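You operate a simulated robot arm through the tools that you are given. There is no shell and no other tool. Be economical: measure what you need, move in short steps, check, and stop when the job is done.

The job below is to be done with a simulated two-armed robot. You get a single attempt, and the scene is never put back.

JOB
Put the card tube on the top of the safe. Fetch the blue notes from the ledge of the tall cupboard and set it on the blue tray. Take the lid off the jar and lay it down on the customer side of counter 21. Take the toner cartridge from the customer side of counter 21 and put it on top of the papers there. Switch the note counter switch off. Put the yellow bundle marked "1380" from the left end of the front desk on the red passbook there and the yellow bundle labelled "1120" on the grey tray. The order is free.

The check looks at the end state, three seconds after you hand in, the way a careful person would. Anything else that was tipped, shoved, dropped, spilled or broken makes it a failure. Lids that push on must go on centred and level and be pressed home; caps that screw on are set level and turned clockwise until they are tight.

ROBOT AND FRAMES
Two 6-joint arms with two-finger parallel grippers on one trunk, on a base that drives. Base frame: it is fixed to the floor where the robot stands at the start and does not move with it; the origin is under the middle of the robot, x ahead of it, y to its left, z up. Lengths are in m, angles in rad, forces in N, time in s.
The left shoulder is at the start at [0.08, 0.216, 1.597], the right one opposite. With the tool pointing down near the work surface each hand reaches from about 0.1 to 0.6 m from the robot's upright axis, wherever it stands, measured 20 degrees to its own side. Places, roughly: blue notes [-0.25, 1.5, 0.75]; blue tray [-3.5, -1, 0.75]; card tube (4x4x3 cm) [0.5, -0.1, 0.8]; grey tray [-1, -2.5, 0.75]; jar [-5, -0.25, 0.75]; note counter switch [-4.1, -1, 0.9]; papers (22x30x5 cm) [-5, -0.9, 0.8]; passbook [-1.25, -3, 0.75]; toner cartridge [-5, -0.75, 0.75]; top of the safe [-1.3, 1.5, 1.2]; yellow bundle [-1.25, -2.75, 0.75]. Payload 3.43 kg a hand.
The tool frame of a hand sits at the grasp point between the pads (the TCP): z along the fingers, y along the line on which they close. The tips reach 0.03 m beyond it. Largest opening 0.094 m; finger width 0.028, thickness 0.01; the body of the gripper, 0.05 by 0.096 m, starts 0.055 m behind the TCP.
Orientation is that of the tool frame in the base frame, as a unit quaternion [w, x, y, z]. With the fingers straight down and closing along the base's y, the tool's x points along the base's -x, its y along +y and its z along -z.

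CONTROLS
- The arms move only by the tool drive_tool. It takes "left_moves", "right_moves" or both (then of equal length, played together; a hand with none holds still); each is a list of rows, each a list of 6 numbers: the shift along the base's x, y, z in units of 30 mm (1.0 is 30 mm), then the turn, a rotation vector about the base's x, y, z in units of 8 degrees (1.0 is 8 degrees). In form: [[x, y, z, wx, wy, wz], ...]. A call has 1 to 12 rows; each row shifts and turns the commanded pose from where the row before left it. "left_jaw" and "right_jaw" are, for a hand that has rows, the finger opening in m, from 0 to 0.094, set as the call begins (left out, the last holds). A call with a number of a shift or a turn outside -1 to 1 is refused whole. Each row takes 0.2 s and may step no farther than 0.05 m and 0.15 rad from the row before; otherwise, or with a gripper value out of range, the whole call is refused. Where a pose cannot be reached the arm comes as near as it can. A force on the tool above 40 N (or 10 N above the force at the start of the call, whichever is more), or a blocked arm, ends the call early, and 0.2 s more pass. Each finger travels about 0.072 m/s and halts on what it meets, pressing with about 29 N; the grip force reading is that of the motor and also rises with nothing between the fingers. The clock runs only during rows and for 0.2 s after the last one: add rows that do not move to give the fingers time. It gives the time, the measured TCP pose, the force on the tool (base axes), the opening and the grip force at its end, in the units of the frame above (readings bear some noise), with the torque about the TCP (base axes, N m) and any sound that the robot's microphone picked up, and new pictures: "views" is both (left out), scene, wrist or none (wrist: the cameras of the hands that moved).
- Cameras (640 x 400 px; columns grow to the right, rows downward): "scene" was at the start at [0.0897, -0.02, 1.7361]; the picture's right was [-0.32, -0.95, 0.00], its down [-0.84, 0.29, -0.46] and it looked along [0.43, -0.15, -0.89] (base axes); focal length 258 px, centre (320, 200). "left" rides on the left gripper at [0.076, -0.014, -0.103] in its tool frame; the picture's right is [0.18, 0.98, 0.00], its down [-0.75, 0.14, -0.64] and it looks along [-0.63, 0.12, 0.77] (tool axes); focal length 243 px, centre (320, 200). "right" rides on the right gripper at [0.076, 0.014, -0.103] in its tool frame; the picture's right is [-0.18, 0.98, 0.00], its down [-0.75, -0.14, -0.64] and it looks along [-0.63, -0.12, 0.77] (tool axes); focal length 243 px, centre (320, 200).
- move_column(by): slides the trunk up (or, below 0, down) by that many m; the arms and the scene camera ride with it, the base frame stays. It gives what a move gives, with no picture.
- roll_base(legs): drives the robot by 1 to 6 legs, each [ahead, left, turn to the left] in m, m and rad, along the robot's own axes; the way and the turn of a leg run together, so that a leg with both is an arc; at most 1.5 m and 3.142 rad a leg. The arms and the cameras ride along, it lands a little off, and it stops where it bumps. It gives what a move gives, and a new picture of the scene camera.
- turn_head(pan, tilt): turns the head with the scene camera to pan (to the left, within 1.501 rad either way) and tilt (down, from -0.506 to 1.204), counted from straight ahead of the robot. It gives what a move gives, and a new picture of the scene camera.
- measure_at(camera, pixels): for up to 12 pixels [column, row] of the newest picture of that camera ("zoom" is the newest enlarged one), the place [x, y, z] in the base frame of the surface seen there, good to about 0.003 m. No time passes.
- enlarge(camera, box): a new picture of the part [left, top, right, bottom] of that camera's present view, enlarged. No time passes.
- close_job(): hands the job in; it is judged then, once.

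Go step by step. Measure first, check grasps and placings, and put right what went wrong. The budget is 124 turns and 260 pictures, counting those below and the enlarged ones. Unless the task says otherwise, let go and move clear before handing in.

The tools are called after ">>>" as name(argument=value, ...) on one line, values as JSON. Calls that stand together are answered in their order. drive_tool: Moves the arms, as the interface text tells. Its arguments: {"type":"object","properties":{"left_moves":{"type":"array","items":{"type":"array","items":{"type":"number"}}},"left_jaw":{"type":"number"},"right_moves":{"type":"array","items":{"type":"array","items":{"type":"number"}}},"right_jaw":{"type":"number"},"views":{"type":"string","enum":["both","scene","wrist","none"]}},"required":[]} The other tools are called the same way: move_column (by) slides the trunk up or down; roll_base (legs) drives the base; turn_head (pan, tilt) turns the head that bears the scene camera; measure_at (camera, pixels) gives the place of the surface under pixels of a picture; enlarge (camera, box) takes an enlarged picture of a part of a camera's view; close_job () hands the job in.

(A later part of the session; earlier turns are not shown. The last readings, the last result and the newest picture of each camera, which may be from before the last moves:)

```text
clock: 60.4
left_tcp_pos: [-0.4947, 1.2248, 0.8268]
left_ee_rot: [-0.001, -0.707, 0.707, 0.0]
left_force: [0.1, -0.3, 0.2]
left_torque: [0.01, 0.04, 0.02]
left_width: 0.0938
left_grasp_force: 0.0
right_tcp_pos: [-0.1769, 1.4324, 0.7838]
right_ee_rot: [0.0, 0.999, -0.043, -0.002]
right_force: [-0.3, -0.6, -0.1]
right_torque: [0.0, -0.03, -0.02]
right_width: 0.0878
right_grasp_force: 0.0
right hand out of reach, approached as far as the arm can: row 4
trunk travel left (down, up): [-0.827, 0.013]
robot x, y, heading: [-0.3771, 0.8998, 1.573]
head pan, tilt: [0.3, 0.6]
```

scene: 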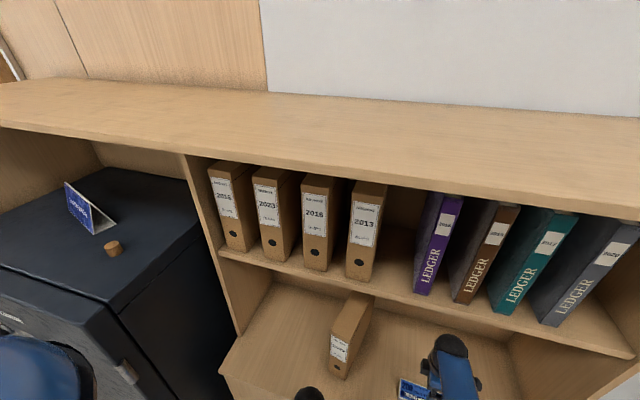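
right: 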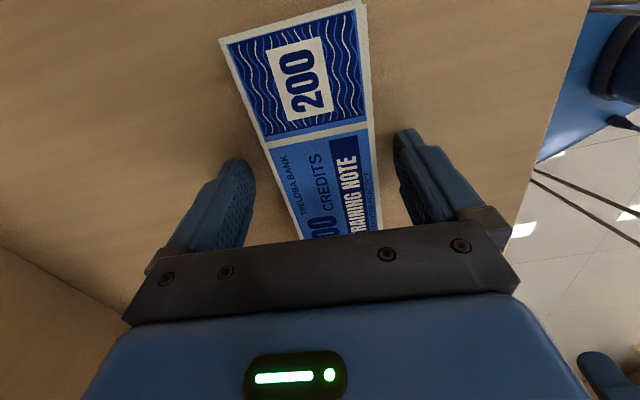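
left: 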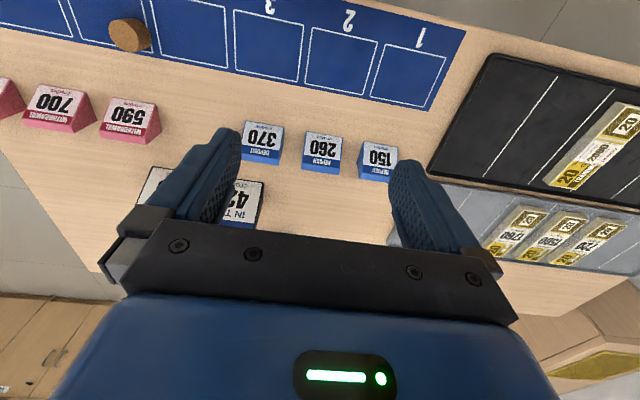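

Centred and low enough (tips ≈0.754). I'll close, then lift.

>>> drive_tool(right_moves=[[0, 0, 0, 0, 0, 0], [0, 0, 0, 0, 0, 0], [0, 0, 0, 0, 0, 0], [0, 0, 0, 0, 0, 0], [0, 0, 0, 0, 0, 0]], right_jaw=0.03, views="none")

>>> drive_tool(right_moves=[[0, 0, 0.5, 0, 0, 0], [0, 0, 0.9, 0, 0, 0], [0, 0, 0.9, 0, 0, 0], [0, 0, 0.9, 0, 0, 0]], views="wrist")

```text
clock: 61.6
left_tcp_pos: [-0.4952, 1.2255, 0.8263]
left_ee_rot: [-0.001, -0.707, 0.707, 0.0]
left_force: [-0.1, -0.5, -0.8]
left_torque: [0.03, -0.04, 0.02]
left_width: 0.0941
left_grasp_force: 0.0
right_tcp_pos: [-0.1759, 1.4344, 0.7829]
right_ee_rot: [0.0, 0.999, -0.044, -0.001]
right_force: [0.5, 0.6, 2.5]
right_torque: [-0.1, -0.03, 0.12]
right_width: 0.0592
right_grasp_force: 29.3
trunk travel left (down, up): [-0.827, 0.013]
robot x, y, heading: [-0.3807, 0.9011, 1.57]
head pan, tilt: [0.3, 0.6]
```

```text
clock: 62.6
left_tcp_pos: [-0.4946, 1.2255, 0.8256]
left_ee_rot: [-0.001, -0.707, 0.707, 0.001]
left_force: [0.1, -0.1, 0.2]
left_torque: [-0.01, 0.0, -0.01]
left_width: 0.094
left_grasp_force: 0.1
right_tcp_pos: [-0.1783, 1.4338, 0.8794]
right_ee_rot: [0.001, 0.999, -0.043, 0.0]
right_force: [-0.4, 0.3, -0.8]
right_torque: [-0.02, -0.01, 0.0]
right_width: 0.059
right_grasp_force: 28.4
trunk travel left (down, up): [-0.827, 0.013]
robot x, y, heading: [-0.3805, 0.8999, 1.57]
head pan, tilt: [0.3, 0.6]
```

right: 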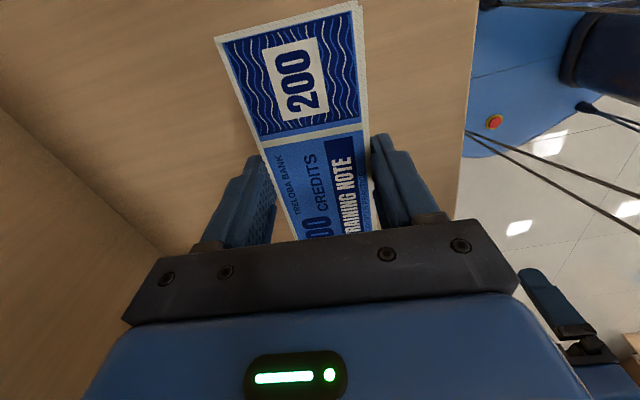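

Notes are held. I'll back away from the cupboard and turn to face -x to see the office.

>>> roll_base(legs=[[-0.8, 0, 0], [0, 0, 1.571]])

>>> turn_head(pan=0.0, tilt=0.35)

>>> turn_head(pan=0.9, tilt=0.45)

```text
clock: 70.8
left_tcp_pos: [-0.7028, -0.0302, 0.8259]
left_ee_rot: [0.001, 1.0, 0.006, 0.001]
left_force: [0.1, -0.4, 0.0]
left_torque: [0.0, -0.02, -0.02]
left_width: 0.0941
left_grasp_force: 0.0
right_tcp_pos: [-0.9151, 0.2843, 0.8781]
right_ee_rot: [0.001, 0.732, 0.681, 0.0]
right_force: [0.0, 0.4, -0.4]
right_torque: [0.02, 0.01, 0.0]
right_width: 0.059
right_grasp_force: 28.6
trunk travel left (down, up): [-0.827, 0.013]
robot x, y, heading: [-0.3771, 0.0931, -3.133]
head pan, tilt: [0.3, 0.6]
```

scene: 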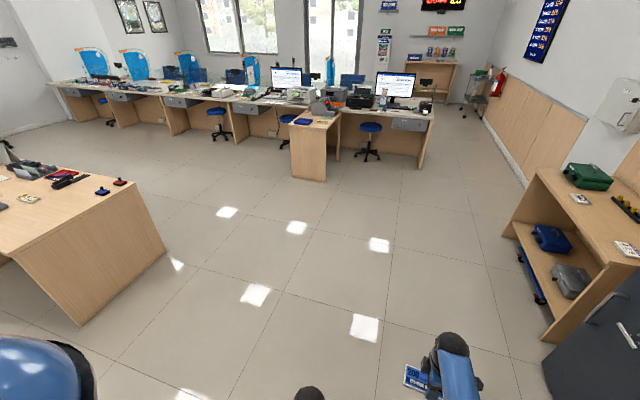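

```text
clock: 71.6
left_tcp_pos: [-0.7033, -0.0305, 0.8258]
left_ee_rot: [0.001, 1.0, 0.006, 0.001]
left_force: [0.9, 0.8, 0.1]
left_torque: [0.04, 0.0, -0.01]
left_width: 0.0939
left_grasp_force: 0.0
right_tcp_pos: [-0.9162, 0.2841, 0.8774]
right_ee_rot: [0.002, 0.733, 0.68, 0.0]
right_force: [-0.2, -0.8, -0.1]
right_torque: [0.0, -0.01, 0.01]
right_width: 0.0592
right_grasp_force: 29.9
trunk travel left (down, up): [-0.827, 0.013]
robot x, y, heading: [-0.3794, 0.0876, -3.126]
head pan, tilt: [0.0, 0.351]
```

scene: 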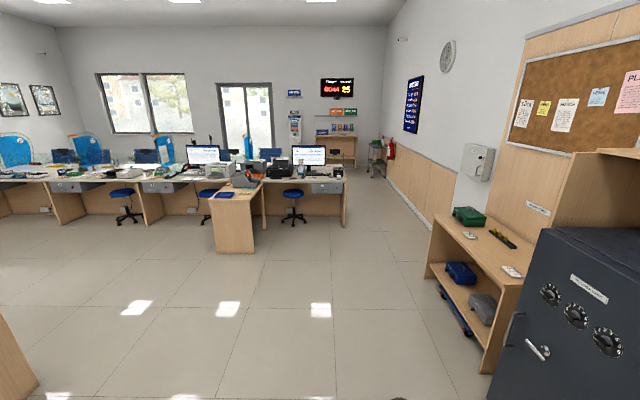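

```text
clock: 72.8
left_tcp_pos: [-0.7038, -0.0304, 0.8264]
left_ee_rot: [0.001, 1.0, 0.007, 0.0]
left_force: [-0.7, -0.4, -0.5]
left_torque: [-0.01, 0.0, 0.01]
left_width: 0.0942
left_grasp_force: 0.1
right_tcp_pos: [-0.9171, 0.2843, 0.8778]
right_ee_rot: [0.001, 0.733, 0.681, 0.001]
right_force: [0.0, -0.2, -0.7]
right_torque: [0.0, -0.01, -0.02]
right_width: 0.0592
right_grasp_force: 28.9
trunk travel left (down, up): [-0.827, 0.013]
robot x, y, heading: [-0.3749, 0.0887, -3.132]
head pan, tilt: [0.901, 0.45]
```

scene: 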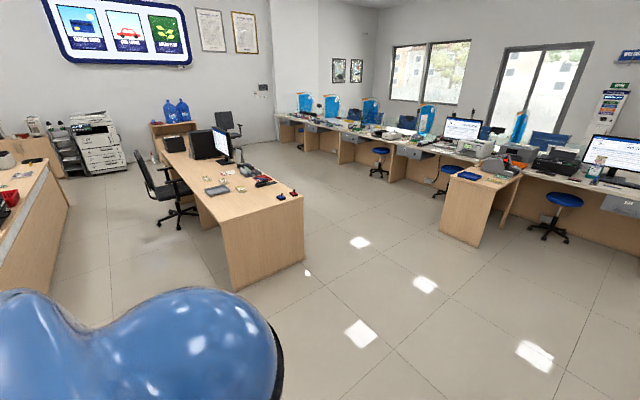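

I'll locate the blue tray, desk edges and stools before driving.

>>> measure_at(camera="scene", pixels=[[467, 175], [447, 180], [510, 190], [302, 195], [228, 222], [288, 196], [235, 290], [447, 195], [570, 200], [620, 180], [250, 180], [216, 190]])

>>> enlarge(camera="scene", box=[400, 110, 640, 260])

>>> enlarge(camera="scene", box=[160, 120, 320, 220])

```text
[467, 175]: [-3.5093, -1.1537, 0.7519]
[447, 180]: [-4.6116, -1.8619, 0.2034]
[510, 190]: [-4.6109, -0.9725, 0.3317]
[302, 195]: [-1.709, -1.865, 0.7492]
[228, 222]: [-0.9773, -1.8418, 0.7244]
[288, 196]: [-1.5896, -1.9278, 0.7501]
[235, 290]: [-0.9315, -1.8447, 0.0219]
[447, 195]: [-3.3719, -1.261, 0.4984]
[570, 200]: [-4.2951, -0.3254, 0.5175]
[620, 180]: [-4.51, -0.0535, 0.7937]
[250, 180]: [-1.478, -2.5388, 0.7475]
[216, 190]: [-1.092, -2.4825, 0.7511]
```

```text
2.67 times, centred on (520, 185) of scene
```

zoom: 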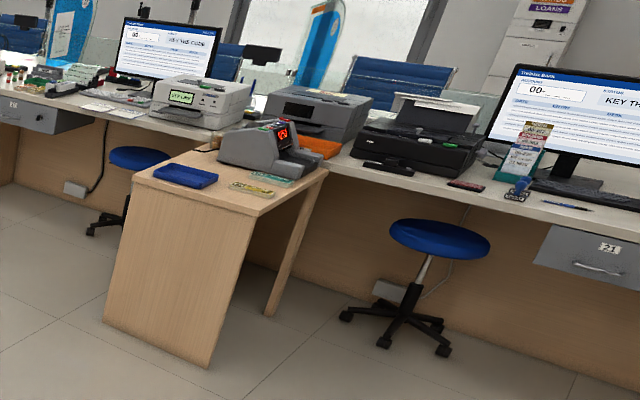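

```text
4.00 times, centred on (240, 170) of scene
```

zoom: 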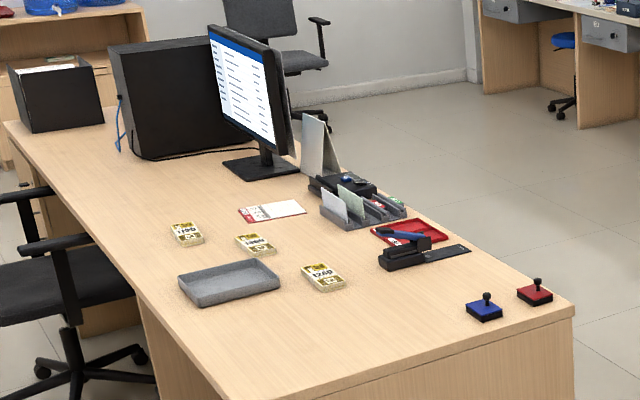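

Free floor lies ahead. I'll drive to about (-2.55,-1.25) facing the return desk with the blue tray.

>>> roll_base(legs=[[1.3, 0, -0.01], [0.8, 0.65, 0], [0, 0.65, 0]])

>>> turn_head(pan=-0.05, tilt=0.55)

```text
clock: 87.5
left_tcp_pos: [-2.8231, -1.3151, 0.8258]
left_ee_rot: [0.001, 1.0, -0.007, 0.0]
left_force: [0.1, -0.3, -0.4]
left_torque: [-0.02, 0.0, 0.02]
left_width: 0.0938
left_grasp_force: 0.1
right_tcp_pos: [-3.0277, -0.995, 0.8788]
right_ee_rot: [0.001, 0.741, 0.671, 0.0]
right_force: [-0.5, -0.5, -1.7]
right_torque: [-0.04, 0.03, 0.0]
right_width: 0.0591
right_grasp_force: 29.3
trunk travel left (down, up): [-0.827, 0.013]
robot x, y, heading: [-2.4973, -1.2017, 3.121]
head pan, tilt: [0.901, 0.45]
```

scene: 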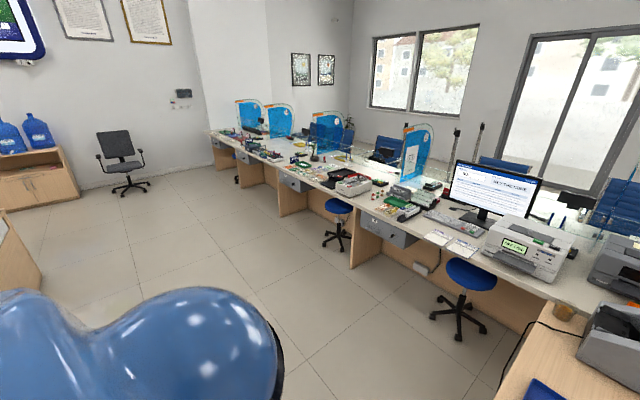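

```text
clock: 88.7
left_tcp_pos: [-2.824, -1.3154, 0.8257]
left_ee_rot: [0.001, 1.0, -0.008, 0.0]
left_force: [0.6, -0.5, 0.6]
left_torque: [0.0, -0.01, -0.03]
left_width: 0.0943
left_grasp_force: 0.1
right_tcp_pos: [-3.0274, -0.9959, 0.8781]
right_ee_rot: [0.001, 0.741, 0.671, 0.0]
right_force: [1.1, 0.1, 0.1]
right_torque: [-0.01, -0.02, 0.0]
right_width: 0.059
right_grasp_force: 28.8
trunk travel left (down, up): [-0.827, 0.013]
robot x, y, heading: [-2.4977, -1.203, 3.126]
head pan, tilt: [-0.051, 0.55]
```

scene: 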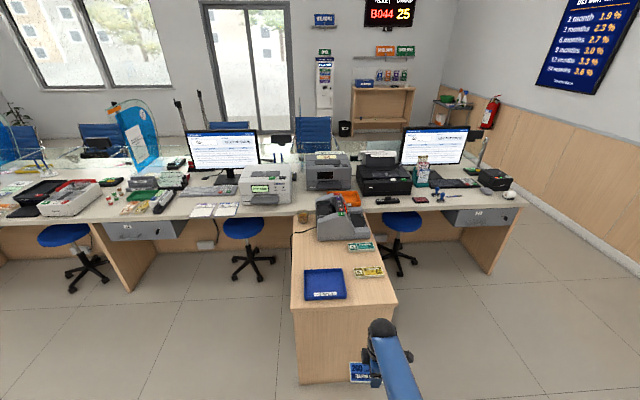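

>>> enlarge(camera="scene", box=[270, 180, 430, 310])

>>> measure_at(camera="scene", pixels=[[325, 282], [306, 272], [343, 272], [306, 298], [344, 298], [300, 305], [394, 302], [330, 240], [365, 272], [380, 254], [340, 200], [325, 270]])

```text
3.08 times, centred on (350, 245) of scene
```

zoom: 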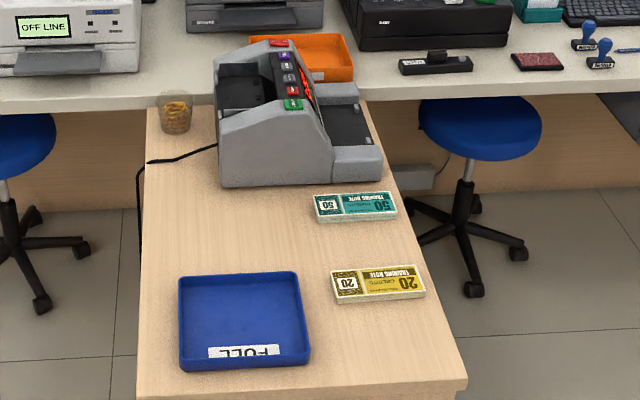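

```text
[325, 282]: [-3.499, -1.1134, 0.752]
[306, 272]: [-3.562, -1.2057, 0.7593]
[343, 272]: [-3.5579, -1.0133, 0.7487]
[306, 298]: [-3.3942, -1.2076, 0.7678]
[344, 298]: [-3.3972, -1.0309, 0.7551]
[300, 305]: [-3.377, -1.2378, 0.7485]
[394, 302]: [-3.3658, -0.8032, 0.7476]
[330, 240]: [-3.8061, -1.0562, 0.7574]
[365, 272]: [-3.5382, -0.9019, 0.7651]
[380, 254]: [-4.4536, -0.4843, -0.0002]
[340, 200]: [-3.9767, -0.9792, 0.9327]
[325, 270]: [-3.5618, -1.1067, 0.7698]
```

Tray centre is about (-3.478,-1.112), floor 0.752, rim 0.77. I'll drive so the notes end up above it.

>>> roll_base(legs=[[0, 0.117, 0.014], [0.45, 0, 0]])

>>> drive_tool(right_moves=[[0, 0, -0.3, 0, 0, 0.35], [0, 0, -0.3, 0, 0, 0.35], [0, 0, 0, 0, 0, 0]], views="both")

```text
clock: 92.3
left_tcp_pos: [-3.2708, -1.4366, 0.8261]
left_ee_rot: [0.0, 1.0, 0.0, 0.0]
left_force: [0.2, 0.2, -0.2]
left_torque: [-0.02, 0.01, 0.01]
left_width: 0.0938
left_grasp_force: 0.0
right_tcp_pos: [-3.4796, -1.1195, 0.8799]
right_ee_rot: [0.0, 0.737, 0.675, 0.0]
right_force: [0.3, 0.8, 0.7]
right_torque: [0.03, -0.04, -0.03]
right_width: 0.0587
right_grasp_force: 29.7
trunk travel left (down, up): [-0.827, 0.013]
robot x, y, heading: [-2.9476, -1.3207, 3.14]
head pan, tilt: [-0.051, 0.55]
```

scene: 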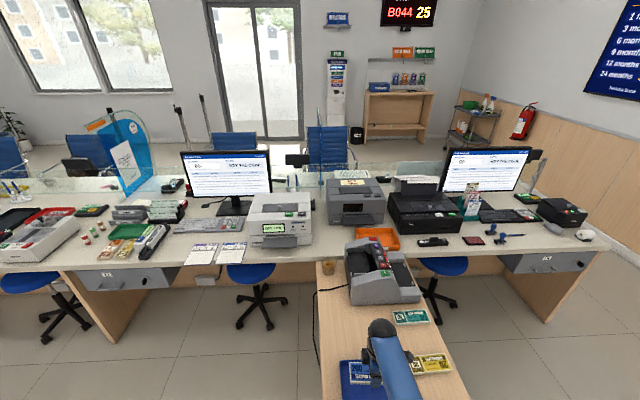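

```text
clock: 93.1
left_tcp_pos: [-3.273, -1.4367, 0.8267]
left_ee_rot: [0.001, 1.0, 0.0, 0.001]
left_force: [-0.3, 0.3, -0.2]
left_torque: [-0.02, 0.01, 0.0]
left_width: 0.0939
left_grasp_force: 0.0
right_tcp_pos: [-3.483, -1.1189, 0.8603]
right_ee_rot: [0.001, 0.703, 0.711, 0.001]
right_force: [0.4, 0.1, 0.0]
right_torque: [0.0, -0.03, -0.04]
right_width: 0.0591
right_grasp_force: 28.9
trunk travel left (down, up): [-0.827, 0.013]
robot x, y, heading: [-2.945, -1.3197, 3.142]
head pan, tilt: [-0.051, 0.55]
```

scene: 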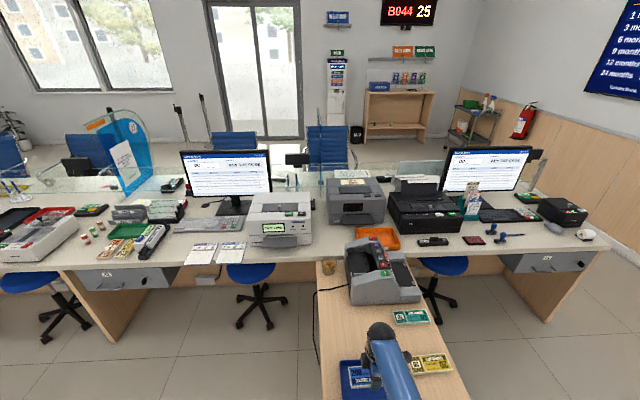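
right: 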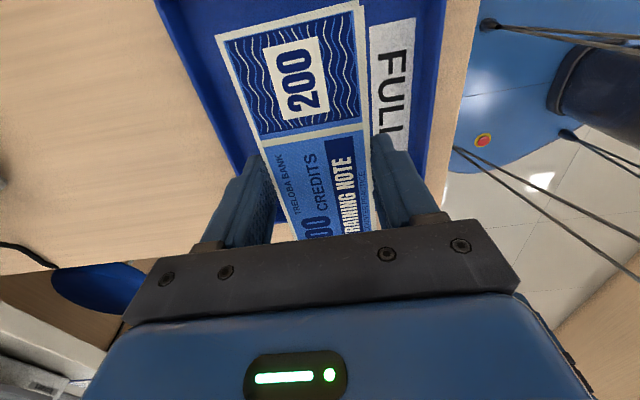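

I'll measure the tray rim from the wrist view for final centring.

>>> measure_at(camera="right", pixels=[[160, 8], [190, 80], [215, 150], [440, 20], [436, 100], [430, 170], [205, 60], [240, 20], [350, 20], [300, 215]])

```text
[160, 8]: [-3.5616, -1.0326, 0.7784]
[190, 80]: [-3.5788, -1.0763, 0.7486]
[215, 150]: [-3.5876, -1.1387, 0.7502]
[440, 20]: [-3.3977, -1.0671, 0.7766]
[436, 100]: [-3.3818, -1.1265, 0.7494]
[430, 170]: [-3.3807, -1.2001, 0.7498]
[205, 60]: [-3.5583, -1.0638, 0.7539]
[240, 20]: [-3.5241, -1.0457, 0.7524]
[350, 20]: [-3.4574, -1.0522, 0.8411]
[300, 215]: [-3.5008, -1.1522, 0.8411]
```

>>> drive_tool(right_moves=[[0.06, 0.1, -0.8, 0, 0, 0], [0.06, 0.1, -0.8, 0, 0, 0], [0, 0, -0.55, 0, 0, 0], [0, 0, -0.25, 0, 0, 0], [0, 0, -0.06, 0, 0, 0], [0, 0, 0, 0, 0, 0]], views="wrist")

```text
clock: 94.5
left_tcp_pos: [-3.2729, -1.4368, 0.8263]
left_ee_rot: [-0.001, 1.0, 0.0, 0.0]
left_force: [0.1, -0.8, 0.2]
left_torque: [-0.01, -0.02, 0.01]
left_width: 0.0941
left_grasp_force: 0.0
right_tcp_pos: [-3.4787, -1.1133, 0.7877]
right_ee_rot: [-0.001, 0.703, 0.711, -0.001]
right_force: [0.1, 0.2, 4.4]
right_torque: [-0.13, 0.03, -0.03]
right_width: 0.0589
right_grasp_force: 29.1
trunk travel left (down, up): [-0.827, 0.013]
robot x, y, heading: [-2.9492, -1.3199, 3.143]
head pan, tilt: [-0.051, 0.55]
```

right: 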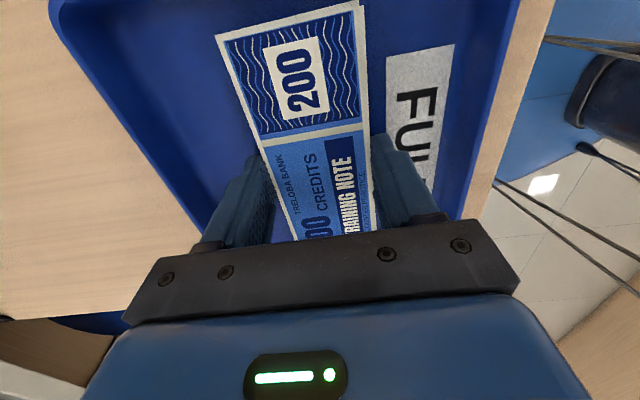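

Touching at 4.4 N inside the tray. I'll release and lift.

>>> drive_tool(right_moves=[[0, 0, 0, 0, 0, 0], [0, 0, 0, 0, 0, 0], [0, 0, 0.2, 0, 0, 0], [0, 0, 0.7, 0, 0, 0], [0, 0, 0.9, 0, 0, 0], [0, 0, 0.9, 0, 0, 0], [0, 0, 0.9, 0, 0, 0]], right_jaw=0.085, views="wrist")

```text
clock: 96.1
left_tcp_pos: [-3.2741, -1.4368, 0.8259]
left_ee_rot: [0.001, 1.0, 0.0, 0.001]
left_force: [-0.3, 0.7, 0.1]
left_torque: [0.04, -0.01, 0.02]
left_width: 0.0942
left_grasp_force: 0.0
right_tcp_pos: [-3.4777, -1.113, 0.8951]
right_ee_rot: [0.001, 0.703, 0.711, 0.0]
right_force: [-0.2, -0.1, 0.1]
right_torque: [-0.04, -0.03, 0.0]
right_width: 0.085
right_grasp_force: 0.0
trunk travel left (down, up): [-0.827, 0.013]
robot x, y, heading: [-2.9465, -1.3202, 3.144]
head pan, tilt: [-0.051, 0.55]
```

right: 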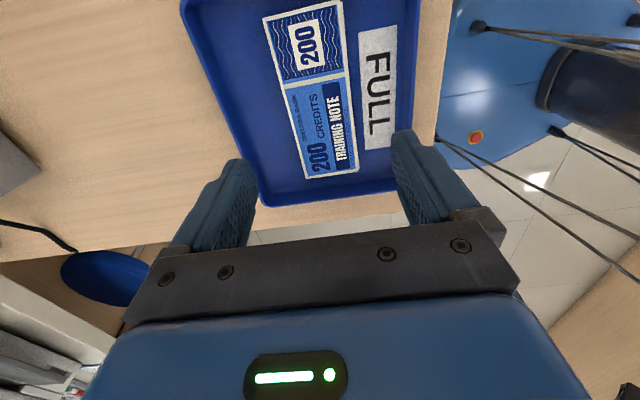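

The notes are in the tray. Now I'll look for the note counter's switch.

>>> enlarge(camera="scene", box=[300, 160, 460, 310])

>>> measure_at(camera="scene", pixels=[[350, 245], [385, 240], [415, 300], [352, 302], [330, 270], [376, 237], [405, 265], [410, 250], [385, 265], [320, 255]])

```text
2.67 times, centred on (380, 235) of scene
```

zoom: 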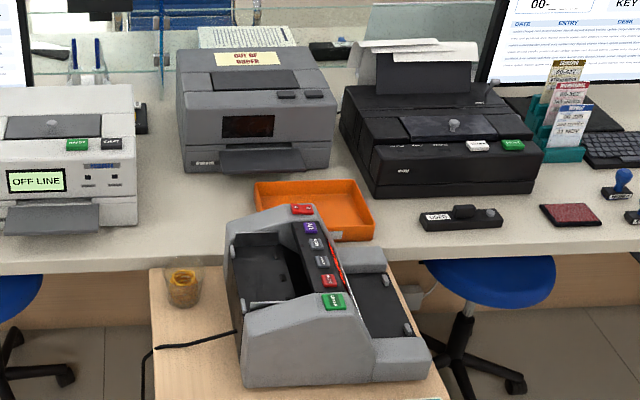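

```text
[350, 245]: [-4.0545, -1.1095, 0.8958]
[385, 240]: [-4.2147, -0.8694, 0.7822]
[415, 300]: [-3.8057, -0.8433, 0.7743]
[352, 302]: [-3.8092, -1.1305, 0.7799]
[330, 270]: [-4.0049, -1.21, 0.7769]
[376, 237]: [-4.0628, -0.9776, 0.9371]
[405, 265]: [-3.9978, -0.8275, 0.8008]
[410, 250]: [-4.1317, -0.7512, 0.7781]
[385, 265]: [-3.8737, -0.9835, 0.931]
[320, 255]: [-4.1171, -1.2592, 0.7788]
```

The control row is on the machine's top (buttons at zoom (302,210) to (335,300)). I'll check the stool's feet near the right side, where I plan to stand.

>>> measure_at(camera="scene", pixels=[[436, 322], [455, 301], [440, 265], [425, 275], [392, 270], [430, 258], [402, 312], [467, 398], [480, 250], [410, 266]])

>>> roll_base(legs=[[-0.3, 0, 0], [0, -1.2, 0], [0, 0, 1.571]])

>>> turn_head(pan=-0.9, tilt=0.6)

```text
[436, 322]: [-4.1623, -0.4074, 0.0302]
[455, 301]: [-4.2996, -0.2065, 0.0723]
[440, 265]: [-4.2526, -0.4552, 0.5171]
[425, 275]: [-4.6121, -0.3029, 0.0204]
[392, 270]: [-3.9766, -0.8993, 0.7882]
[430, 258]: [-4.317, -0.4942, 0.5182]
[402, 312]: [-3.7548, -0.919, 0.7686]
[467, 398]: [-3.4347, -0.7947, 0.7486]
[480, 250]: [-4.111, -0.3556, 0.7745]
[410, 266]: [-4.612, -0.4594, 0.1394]
```

```text
clock: 107.6
left_tcp_pos: [-2.5278, -0.4478, 0.8265]
left_ee_rot: [0.001, 0.711, 0.703, 0.001]
left_force: [0.0, -1.1, 0.1]
left_torque: [-0.01, 0.01, -0.02]
left_width: 0.0941
left_grasp_force: 0.0
right_tcp_pos: [-2.8521, -0.65, 0.895]
right_ee_rot: [0.001, 0.0, 1.0, 0.001]
right_force: [0.3, 0.6, 0.2]
right_torque: [0.0, 0.01, -0.03]
right_width: 0.085
right_grasp_force: 0.1
trunk travel left (down, up): [-0.827, 0.013]
robot x, y, heading: [-2.642, -0.12, -1.577]
head pan, tilt: [-0.051, 0.55]
```

scene: 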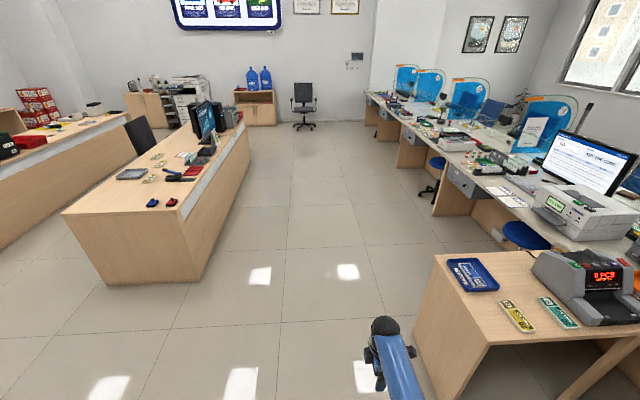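

```text
clock: 108.8
left_tcp_pos: [-2.5266, -0.4479, 0.8261]
left_ee_rot: [0.0, 0.711, 0.703, 0.001]
left_force: [0.9, 0.0, -0.7]
left_torque: [0.02, 0.0, 0.07]
left_width: 0.094
left_grasp_force: 0.1
right_tcp_pos: [-2.8529, -0.6507, 0.8947]
right_ee_rot: [0.0, 0.0, 1.0, 0.001]
right_force: [0.6, -1.0, 1.0]
right_torque: [0.01, 0.0, 0.02]
right_width: 0.0847
right_grasp_force: 0.0
trunk travel left (down, up): [-0.827, 0.013]
robot x, y, heading: [-2.6416, -0.12, -1.584]
head pan, tilt: [-0.901, 0.6]
```

scene: 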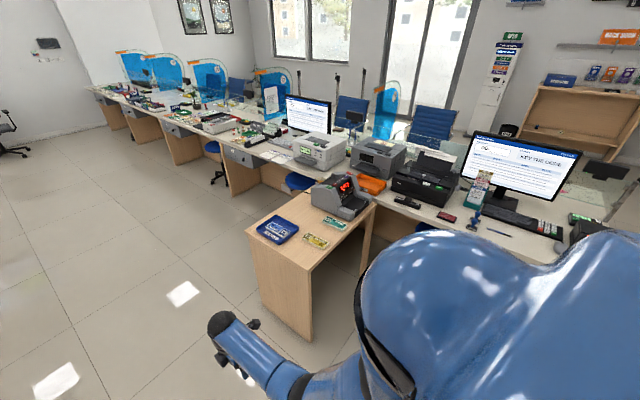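

I'll strafe right to face the note counter from its open side.

>>> roll_base(legs=[[0, -1.03, 0.01]])

>>> turn_head(pan=-0.3, tilt=0.65)

>>> enlarge(camera="scene", box=[240, 120, 480, 270])

```text
clock: 114.2
left_tcp_pos: [-3.5648, -0.4401, 0.8259]
left_ee_rot: [-0.001, 0.708, 0.707, 0.001]
left_force: [0.2, 0.5, -0.7]
left_torque: [0.01, 0.03, 0.02]
left_width: 0.094
left_grasp_force: 0.1
right_tcp_pos: [-3.8867, -0.643, 0.8947]
right_ee_rot: [0.0, -0.005, 1.0, 0.0]
right_force: [-0.8, 0.1, -0.6]
right_torque: [-0.01, 0.01, 0.0]
right_width: 0.0852
right_grasp_force: 0.0
trunk travel left (down, up): [-0.827, 0.013]
robot x, y, heading: [-3.6788, -0.1116, -1.575]
head pan, tilt: [-0.901, 0.6]
```

scene: 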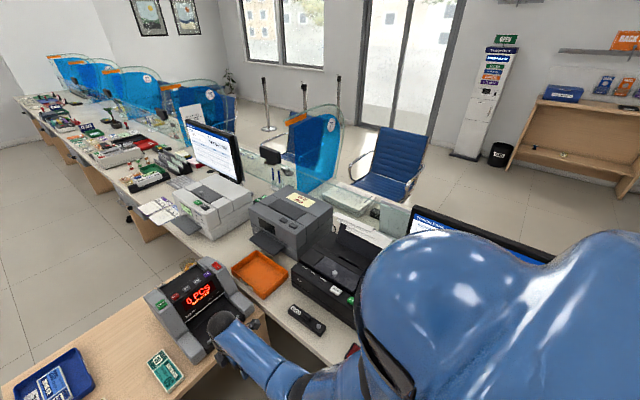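

```text
clock: 115.2
left_tcp_pos: [-3.5642, -0.4402, 0.8259]
left_ee_rot: [0.0, 0.708, 0.706, 0.001]
left_force: [-1.1, -0.5, 0.7]
left_torque: [0.0, 0.0, -0.01]
left_width: 0.094
left_grasp_force: 0.0
right_tcp_pos: [-3.8882, -0.6435, 0.895]
right_ee_rot: [0.002, -0.005, 1.0, 0.001]
right_force: [-0.9, -0.2, -0.4]
right_torque: [-0.01, 0.0, 0.02]
right_width: 0.0848
right_grasp_force: 0.0
trunk travel left (down, up): [-0.827, 0.013]
robot x, y, heading: [-3.6845, -0.1162, -1.57]
head pan, tilt: [-0.3, 0.649]
```

scene: 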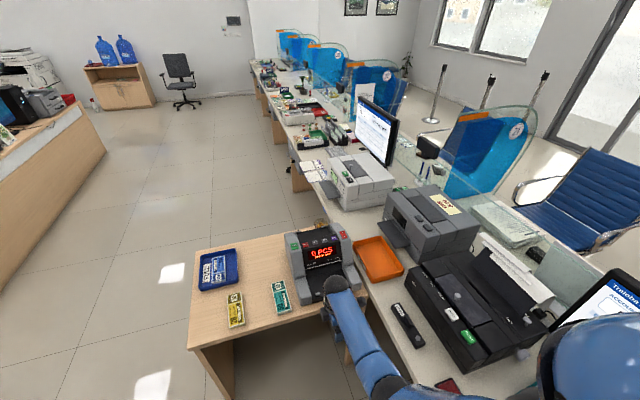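

```text
2.67 times, centred on (360, 195) of scene
```

zoom: 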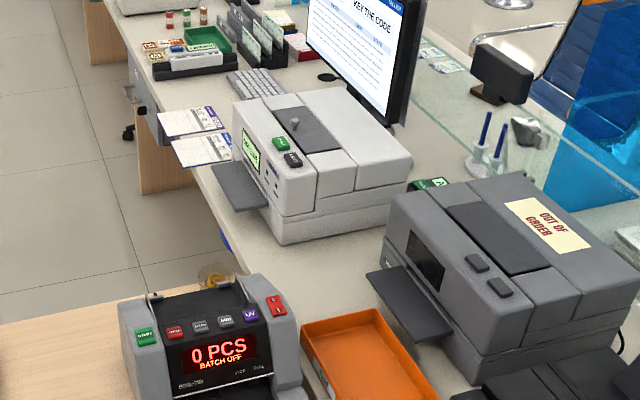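

The red rocker at zoom (275,306), scene (343,235), looks like the power switch. I'll look closer.

>>> enlarge(camera="scene", box=[323, 222, 363, 247])

>>> measure_at(camera="zoom", pixels=[[320, 200], [300, 150], [340, 250], [280, 200], [360, 200], [320, 120], [320, 280], [200, 200], [420, 200], [320, 330]])

```text
16.00 times, centred on (343, 234) of scene
```

zoom: 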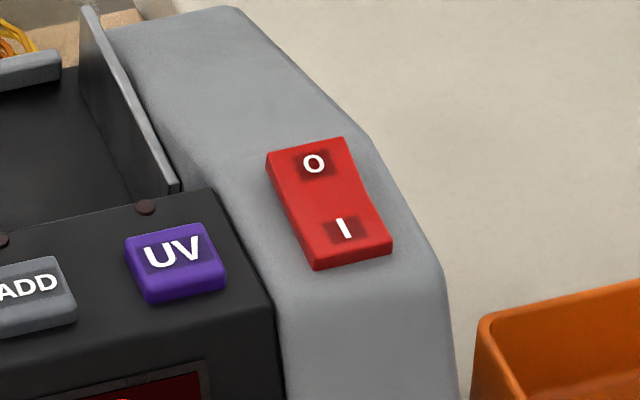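

```text
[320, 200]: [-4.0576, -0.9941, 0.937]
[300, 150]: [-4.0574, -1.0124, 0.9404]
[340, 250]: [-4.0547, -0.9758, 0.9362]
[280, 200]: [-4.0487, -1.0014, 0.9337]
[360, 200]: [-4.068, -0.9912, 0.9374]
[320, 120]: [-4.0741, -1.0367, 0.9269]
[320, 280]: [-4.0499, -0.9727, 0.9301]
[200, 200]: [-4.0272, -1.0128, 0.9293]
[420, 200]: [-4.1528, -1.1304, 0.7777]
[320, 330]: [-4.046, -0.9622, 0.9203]
```

Rocker: the "O" end is at about (-4.060,-1.007,0.94), on the far side from me. I'll raise both hands, close the right jaw, and move in.

>>> drive_tool(right_moves=[[0, 0, 0.9, 0, 0, 0], [0, 0, 0.9, 0, 0, 0], [0, 0, 0.9, 0, 0, 0], [0, 0, 0.9, 0, 0, 0], [0, 0, 0.5, 0, 0, 0]], left_moves=[[0, 0, 0.8, 0, 0, 0], [0, 0, 0.8, 0, 0, 0], [0, 0, 0.8, 0, 0, 0], [0, 0, 0, 0, 0, 0], [0, 0, 0, 0, 0, 0]], right_jaw=0.0, views="none")

>>> roll_base(legs=[[0, -0.06, 0], [0.35, 0, 0]])

```text
clock: 116.4
left_tcp_pos: [-3.565, -0.4404, 0.8969]
left_ee_rot: [0.001, 0.708, 0.707, 0.001]
left_force: [0.2, 0.0, 0.0]
left_torque: [-0.03, -0.04, 0.02]
left_width: 0.0941
left_grasp_force: 0.1
right_tcp_pos: [-3.8872, -0.6435, 1.0191]
right_ee_rot: [0.0, -0.006, 1.0, 0.001]
right_force: [-0.5, 0.3, -0.6]
right_torque: [0.01, -0.03, 0.0]
right_width: 0.0001
right_grasp_force: 28.5
trunk travel left (down, up): [-0.827, 0.013]
robot x, y, heading: [-3.68, -0.1094, -1.574]
head pan, tilt: [-0.3, 0.649]
```

```text
clock: 119.2
left_tcp_pos: [-3.6267, -0.7866, 0.8982]
left_ee_rot: [0.0, 0.707, 0.707, 0.001]
left_force: [0.5, 0.6, 0.5]
left_torque: [-0.02, -0.02, 0.0]
left_width: 0.0938
left_grasp_force: 0.0
right_tcp_pos: [-3.9498, -0.99, 1.0199]
right_ee_rot: [0.0, -0.005, 1.0, 0.0]
right_force: [0.7, 0.1, 0.1]
right_torque: [-0.02, 0.0, 0.02]
right_width: 0.0
right_grasp_force: 29.6
trunk travel left (down, up): [-0.827, 0.013]
robot x, y, heading: [-3.7458, -0.4648, -1.577]
head pan, tilt: [-0.3, 0.649]
```

scene: 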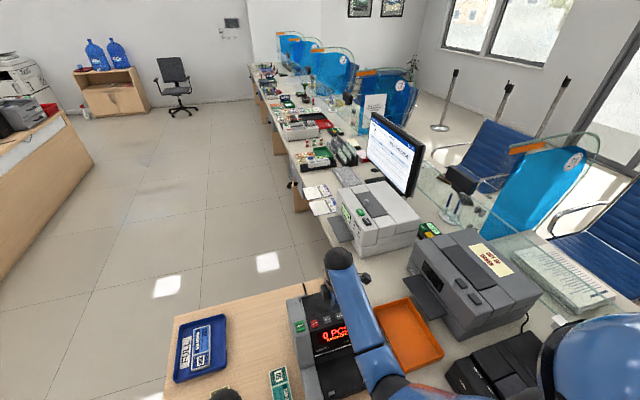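

>>> drive_tool(right_moves=[[-0.92, -0.15, 0, 0, 0, 0], [-0.92, -0.15, 0, 0, 0, 0], [-0.92, -0.15, 0, 0, 0, 0], [-0.92, -0.15, -0.3, 0, 0, 0], [0, 0, -0.3, 0, 0, 0]], views="both")

>>> measure_at(camera="right", pixels=[[320, 150], [320, 200]])

```text
clock: 120.4
left_tcp_pos: [-3.6257, -0.7884, 0.896]
left_ee_rot: [0.0, 0.707, 0.707, 0.001]
left_force: [0.2, 0.2, -0.5]
left_torque: [-0.05, -0.01, 0.01]
left_width: 0.0938
left_grasp_force: 0.1
right_tcp_pos: [-4.0612, -1.0103, 1.0013]
right_ee_rot: [0.001, -0.005, 1.0, 0.001]
right_force: [0.7, -0.2, 0.1]
right_torque: [0.01, 0.01, 0.01]
right_width: 0.0
right_grasp_force: 29.3
trunk travel left (down, up): [-0.827, 0.013]
robot x, y, heading: [-3.741, -0.461, -1.574]
head pan, tilt: [-0.3, 0.649]
```

scene: 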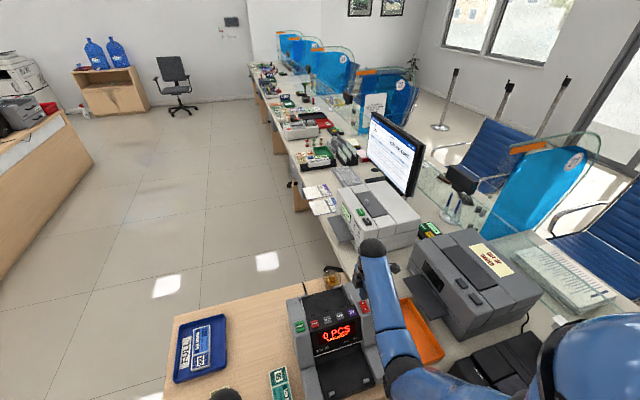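
right: 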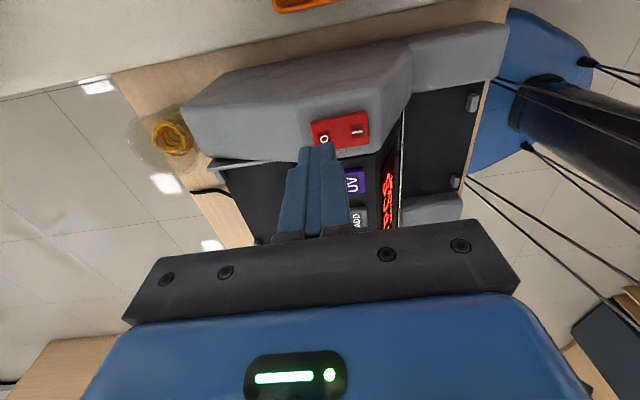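

```text
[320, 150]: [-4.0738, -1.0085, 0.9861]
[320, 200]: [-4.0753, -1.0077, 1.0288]
```

>>> measure_at(camera="right", pixels=[[320, 130], [325, 140], [340, 130], [357, 130], [365, 125], [315, 125], [345, 148]])

```text
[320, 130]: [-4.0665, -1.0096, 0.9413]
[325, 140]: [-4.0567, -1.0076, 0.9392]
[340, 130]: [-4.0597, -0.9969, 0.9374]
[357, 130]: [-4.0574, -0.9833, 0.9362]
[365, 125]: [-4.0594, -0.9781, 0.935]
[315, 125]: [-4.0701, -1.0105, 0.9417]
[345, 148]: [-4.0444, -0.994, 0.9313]
```

Fingertips are aligned over "O". I'll press down.

>>> drive_tool(right_moves=[[0, 0, -0.5, 0, 0, 0], [0, 0, -0.4, 0, 0, 0], [0, 0, -0.13, 0, 0, 0], [0, 0, -0.13, 0, 0, 0], [0, 0, -0.1, 0, 0, 0], [0, 0, 0, 0, 0, 0]], views="both")

```text
clock: 121.8
left_tcp_pos: [-3.6248, -0.7845, 0.8983]
left_ee_rot: [0.001, 0.707, 0.707, 0.0]
left_force: [0.1, 0.0, -0.1]
left_torque: [-0.01, 0.0, 0.01]
left_width: 0.0941
left_grasp_force: 0.1
right_tcp_pos: [-4.0594, -1.0099, 0.97]
right_ee_rot: [-0.001, -0.004, 1.0, -0.006]
right_force: [3.0, 11.5, 20.1]
right_torque: [0.54, -0.25, 0.03]
right_width: 0.0001
right_grasp_force: 28.7
trunk travel left (down, up): [-0.827, 0.013]
robot x, y, heading: [-3.7474, -0.4626, -1.576]
head pan, tilt: [-0.3, 0.649]
stopped in row 6 (right hand): the force on the tool passed its limit at 42 N (the readings are from after the stop); the commanded pose is now the measured one
```

scene: 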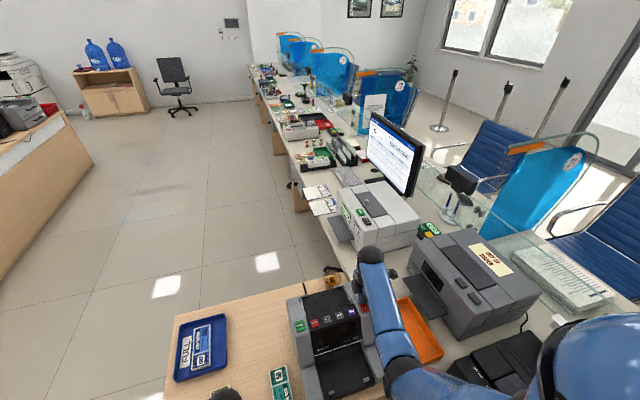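
right: 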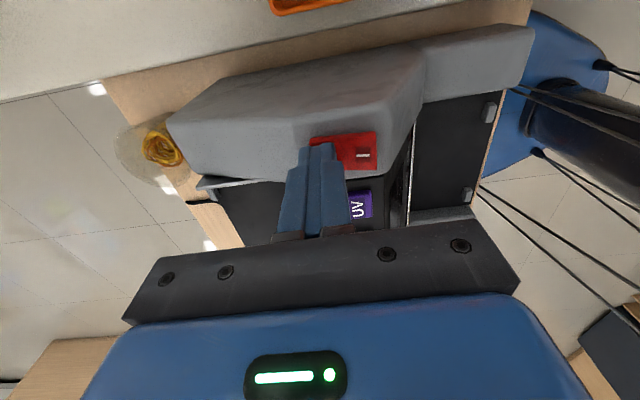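

The display went dark, so the switch is off. I'll lift, verify, and back away.

>>> drive_tool(right_moves=[[0, 0, 0.5, 0, 0, 0], [0, 0, 0.9, 0, 0, 0], [0, 0.3, 0.4, 0, 0, 0], [0.9, 0.3, 0, 0, 0, 0], [0.9, 0.3, 0, 0, 0, 0], [0.9, 0, 0, 0, 0, 0], [0.9, 0, 0, 0, 0, 0]], views="none")

>>> roll_base(legs=[[-0.45, 0, 0]])

>>> turn_head(pan=-0.9, tilt=0.6)

```text
clock: 123.4
left_tcp_pos: [-3.626, -0.789, 0.8976]
left_ee_rot: [0.0, 0.708, 0.706, 0.0]
left_force: [-0.2, 0.3, 0.3]
left_torque: [0.02, 0.0, -0.01]
left_width: 0.094
left_grasp_force: 0.0
right_tcp_pos: [-3.9522, -0.9861, 1.02]
right_ee_rot: [-0.002, -0.004, 1.0, -0.005]
right_force: [0.0, 0.1, 0.3]
right_torque: [0.03, 0.03, 0.01]
right_width: 0.0
right_grasp_force: 28.9
trunk travel left (down, up): [-0.827, 0.013]
robot x, y, heading: [-3.7422, -0.4624, -1.572]
head pan, tilt: [-0.3, 0.649]
```

```text
clock: 126.1
left_tcp_pos: [-3.6253, -0.3382, 0.8973]
left_ee_rot: [0.0, 0.707, 0.707, 0.002]
left_force: [0.6, 0.9, 1.1]
left_torque: [0.0, -0.01, 0.01]
left_width: 0.0939
left_grasp_force: 0.0
right_tcp_pos: [-3.9518, -0.5379, 1.0191]
right_ee_rot: [-0.002, -0.006, 1.0, -0.003]
right_force: [0.5, 0.1, -0.6]
right_torque: [-0.01, 0.01, 0.02]
right_width: 0.0
right_grasp_force: 29.2
trunk travel left (down, up): [-0.827, 0.013]
robot x, y, heading: [-3.7392, -0.0098, -1.576]
head pan, tilt: [-0.3, 0.649]
```

scene: 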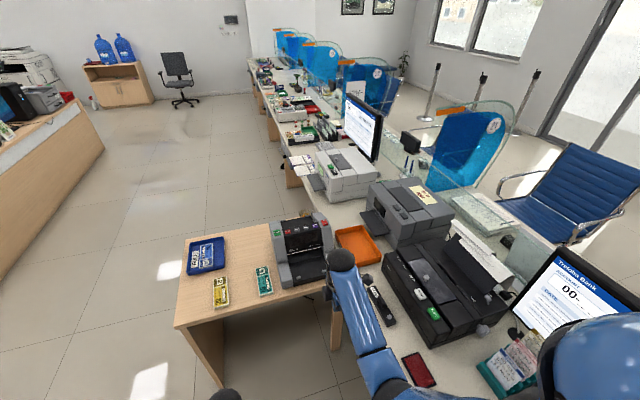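

```text
clock: 127.1
left_tcp_pos: [-3.6254, -0.3357, 0.8974]
left_ee_rot: [0.0, 0.707, 0.707, 0.001]
left_force: [0.1, -0.7, -0.1]
left_torque: [-0.01, 0.02, 0.03]
left_width: 0.0941
left_grasp_force: 0.1
right_tcp_pos: [-3.9521, -0.5358, 1.0209]
right_ee_rot: [-0.002, -0.005, 1.0, -0.004]
right_force: [-1.3, -1.4, 0.4]
right_torque: [0.0, 0.02, -0.01]
right_width: 0.0
right_grasp_force: 29.1
trunk travel left (down, up): [-0.827, 0.013]
robot x, y, heading: [-3.7395, -0.0089, -1.571]
head pan, tilt: [-0.901, 0.6]
```

scene: 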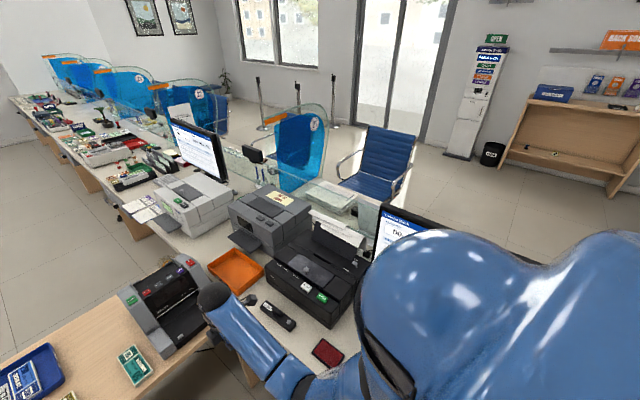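

The machine is unmoved and off. Next is the customer side of counter 21: I'll back to y≈0.8 and turn towards -x to see the passage.

>>> roll_base(legs=[[-0.75, 0, 0], [0, 0, -1.571]])

>>> turn_head(pan=0.3, tilt=0.5)

```text
clock: 135.1
left_tcp_pos: [-4.0675, 0.632, 0.8978]
left_ee_rot: [0.0, 1.0, -0.01, 0.001]
left_force: [0.3, 0.5, 0.2]
left_torque: [0.0, -0.01, 0.01]
left_width: 0.094
left_grasp_force: 0.0
right_tcp_pos: [-4.2596, 0.9645, 1.0183]
right_ee_rot: [-0.004, 0.71, 0.704, -0.002]
right_force: [-0.9, 0.5, -1.4]
right_torque: [0.0, 0.02, -0.02]
right_width: 0.0
right_grasp_force: 29.1
trunk travel left (down, up): [-0.827, 0.013]
robot x, y, heading: [-3.7374, 0.7409, 3.12]
head pan, tilt: [-0.901, 0.6]
```

scene: 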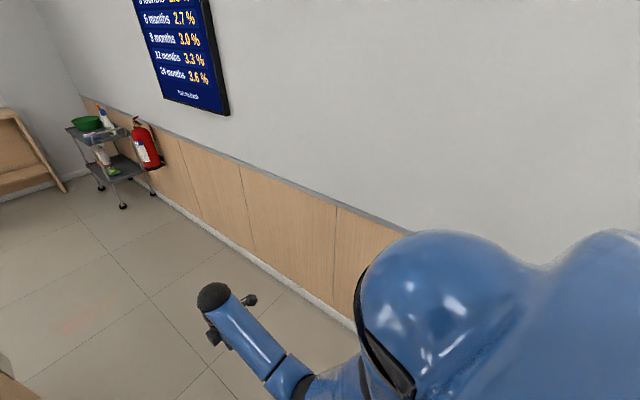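

```text
clock: 136.5
left_tcp_pos: [-4.0678, 0.6333, 0.897]
left_ee_rot: [0.001, 1.0, -0.011, 0.0]
left_force: [-0.1, -0.7, 0.1]
left_torque: [0.0, 0.02, -0.03]
left_width: 0.0936
left_grasp_force: 0.1
right_tcp_pos: [-4.2613, 0.9644, 1.0207]
right_ee_rot: [-0.005, 0.71, 0.704, -0.002]
right_force: [0.2, 0.3, -0.2]
right_torque: [0.02, 0.02, 0.03]
right_width: 0.0001
right_grasp_force: 28.7
trunk travel left (down, up): [-0.827, 0.013]
robot x, y, heading: [-3.7388, 0.7443, 3.123]
head pan, tilt: [0.3, 0.499]
```

scene: 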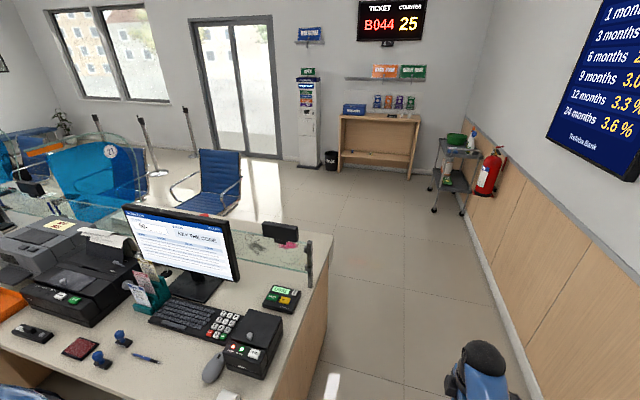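

>>> measure_at(camera="scene", pixels=[[280, 232], [300, 265], [325, 245], [320, 300], [225, 212], [205, 195], [100, 245], [430, 290], [500, 330], [290, 243], [265, 258]])

>>> enlarge(camera="scene", box=[130, 180, 370, 330])

```text
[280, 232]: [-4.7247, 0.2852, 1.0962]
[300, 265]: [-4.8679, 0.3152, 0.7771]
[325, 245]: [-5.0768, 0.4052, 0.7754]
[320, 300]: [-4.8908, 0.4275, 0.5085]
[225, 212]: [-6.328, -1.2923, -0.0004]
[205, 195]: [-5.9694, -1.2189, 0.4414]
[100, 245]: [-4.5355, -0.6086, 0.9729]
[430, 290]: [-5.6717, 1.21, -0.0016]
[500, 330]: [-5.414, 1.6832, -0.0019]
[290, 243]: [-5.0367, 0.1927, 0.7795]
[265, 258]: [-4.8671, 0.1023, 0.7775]
```

```text
2.67 times, centred on (250, 255) of scene
```

zoom: 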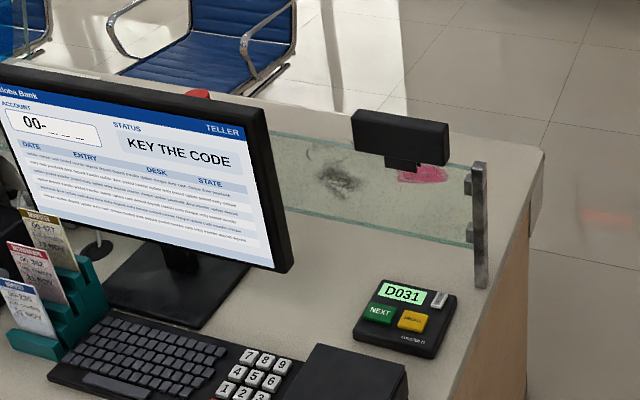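

The counter end is at y≈0.43 and the customer edge at x≈-5.1. I'll drive around to the customer side and face back.

>>> roll_base(legs=[[0, -0.2, 0.02], [1.4, 0, 0], [0.75, 0, 0], [0, 0, 1.571]])

>>> turn_head(pan=0.6, tilt=0.5)

```text
clock: 152.1
left_tcp_pos: [-5.7724, 0.6163, 0.8979]
left_ee_rot: [0.0, 0.71, 0.705, 0.001]
left_force: [0.2, -0.6, -0.4]
left_torque: [0.0, -0.02, -0.01]
left_width: 0.0938
left_grasp_force: 0.0
right_tcp_pos: [-6.1003, 0.4199, 1.0199]
right_ee_rot: [0.0, -0.002, 1.0, -0.005]
right_force: [0.2, 0.2, 0.6]
right_torque: [0.03, -0.01, 0.0]
right_width: 0.0
right_grasp_force: 29.2
trunk travel left (down, up): [-0.827, 0.013]
robot x, y, heading: [-5.8892, 0.9446, -1.576]
head pan, tilt: [0.3, 0.499]
```

scene: 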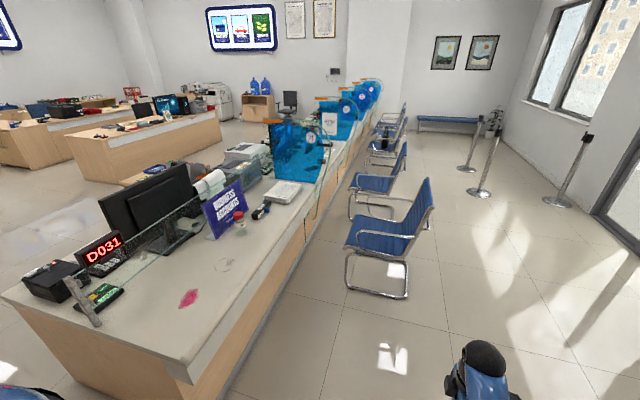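

```text
clock: 152.9
left_tcp_pos: [-5.7727, 0.6163, 0.8978]
left_ee_rot: [0.001, 0.709, 0.705, 0.001]
left_force: [-1.0, -0.5, 0.2]
left_torque: [0.04, 0.05, 0.0]
left_width: 0.094
left_grasp_force: 0.0
right_tcp_pos: [-6.1007, 0.4195, 1.02]
right_ee_rot: [-0.002, -0.002, 1.0, -0.004]
right_force: [0.4, -0.4, -0.3]
right_torque: [-0.02, -0.02, 0.01]
right_width: 0.0003
right_grasp_force: 28.9
trunk travel left (down, up): [-0.827, 0.013]
robot x, y, heading: [-5.8897, 0.9448, -1.576]
head pan, tilt: [0.6, 0.499]
```

scene: 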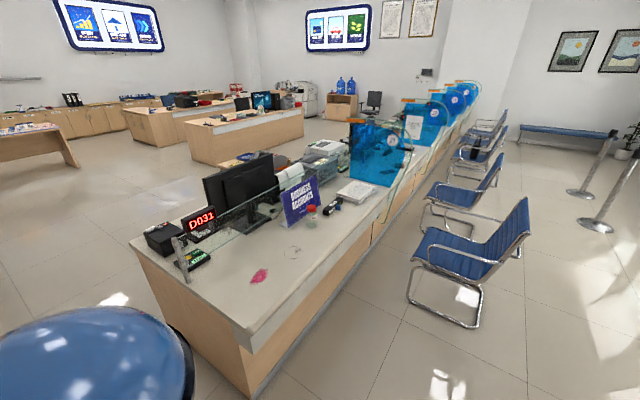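

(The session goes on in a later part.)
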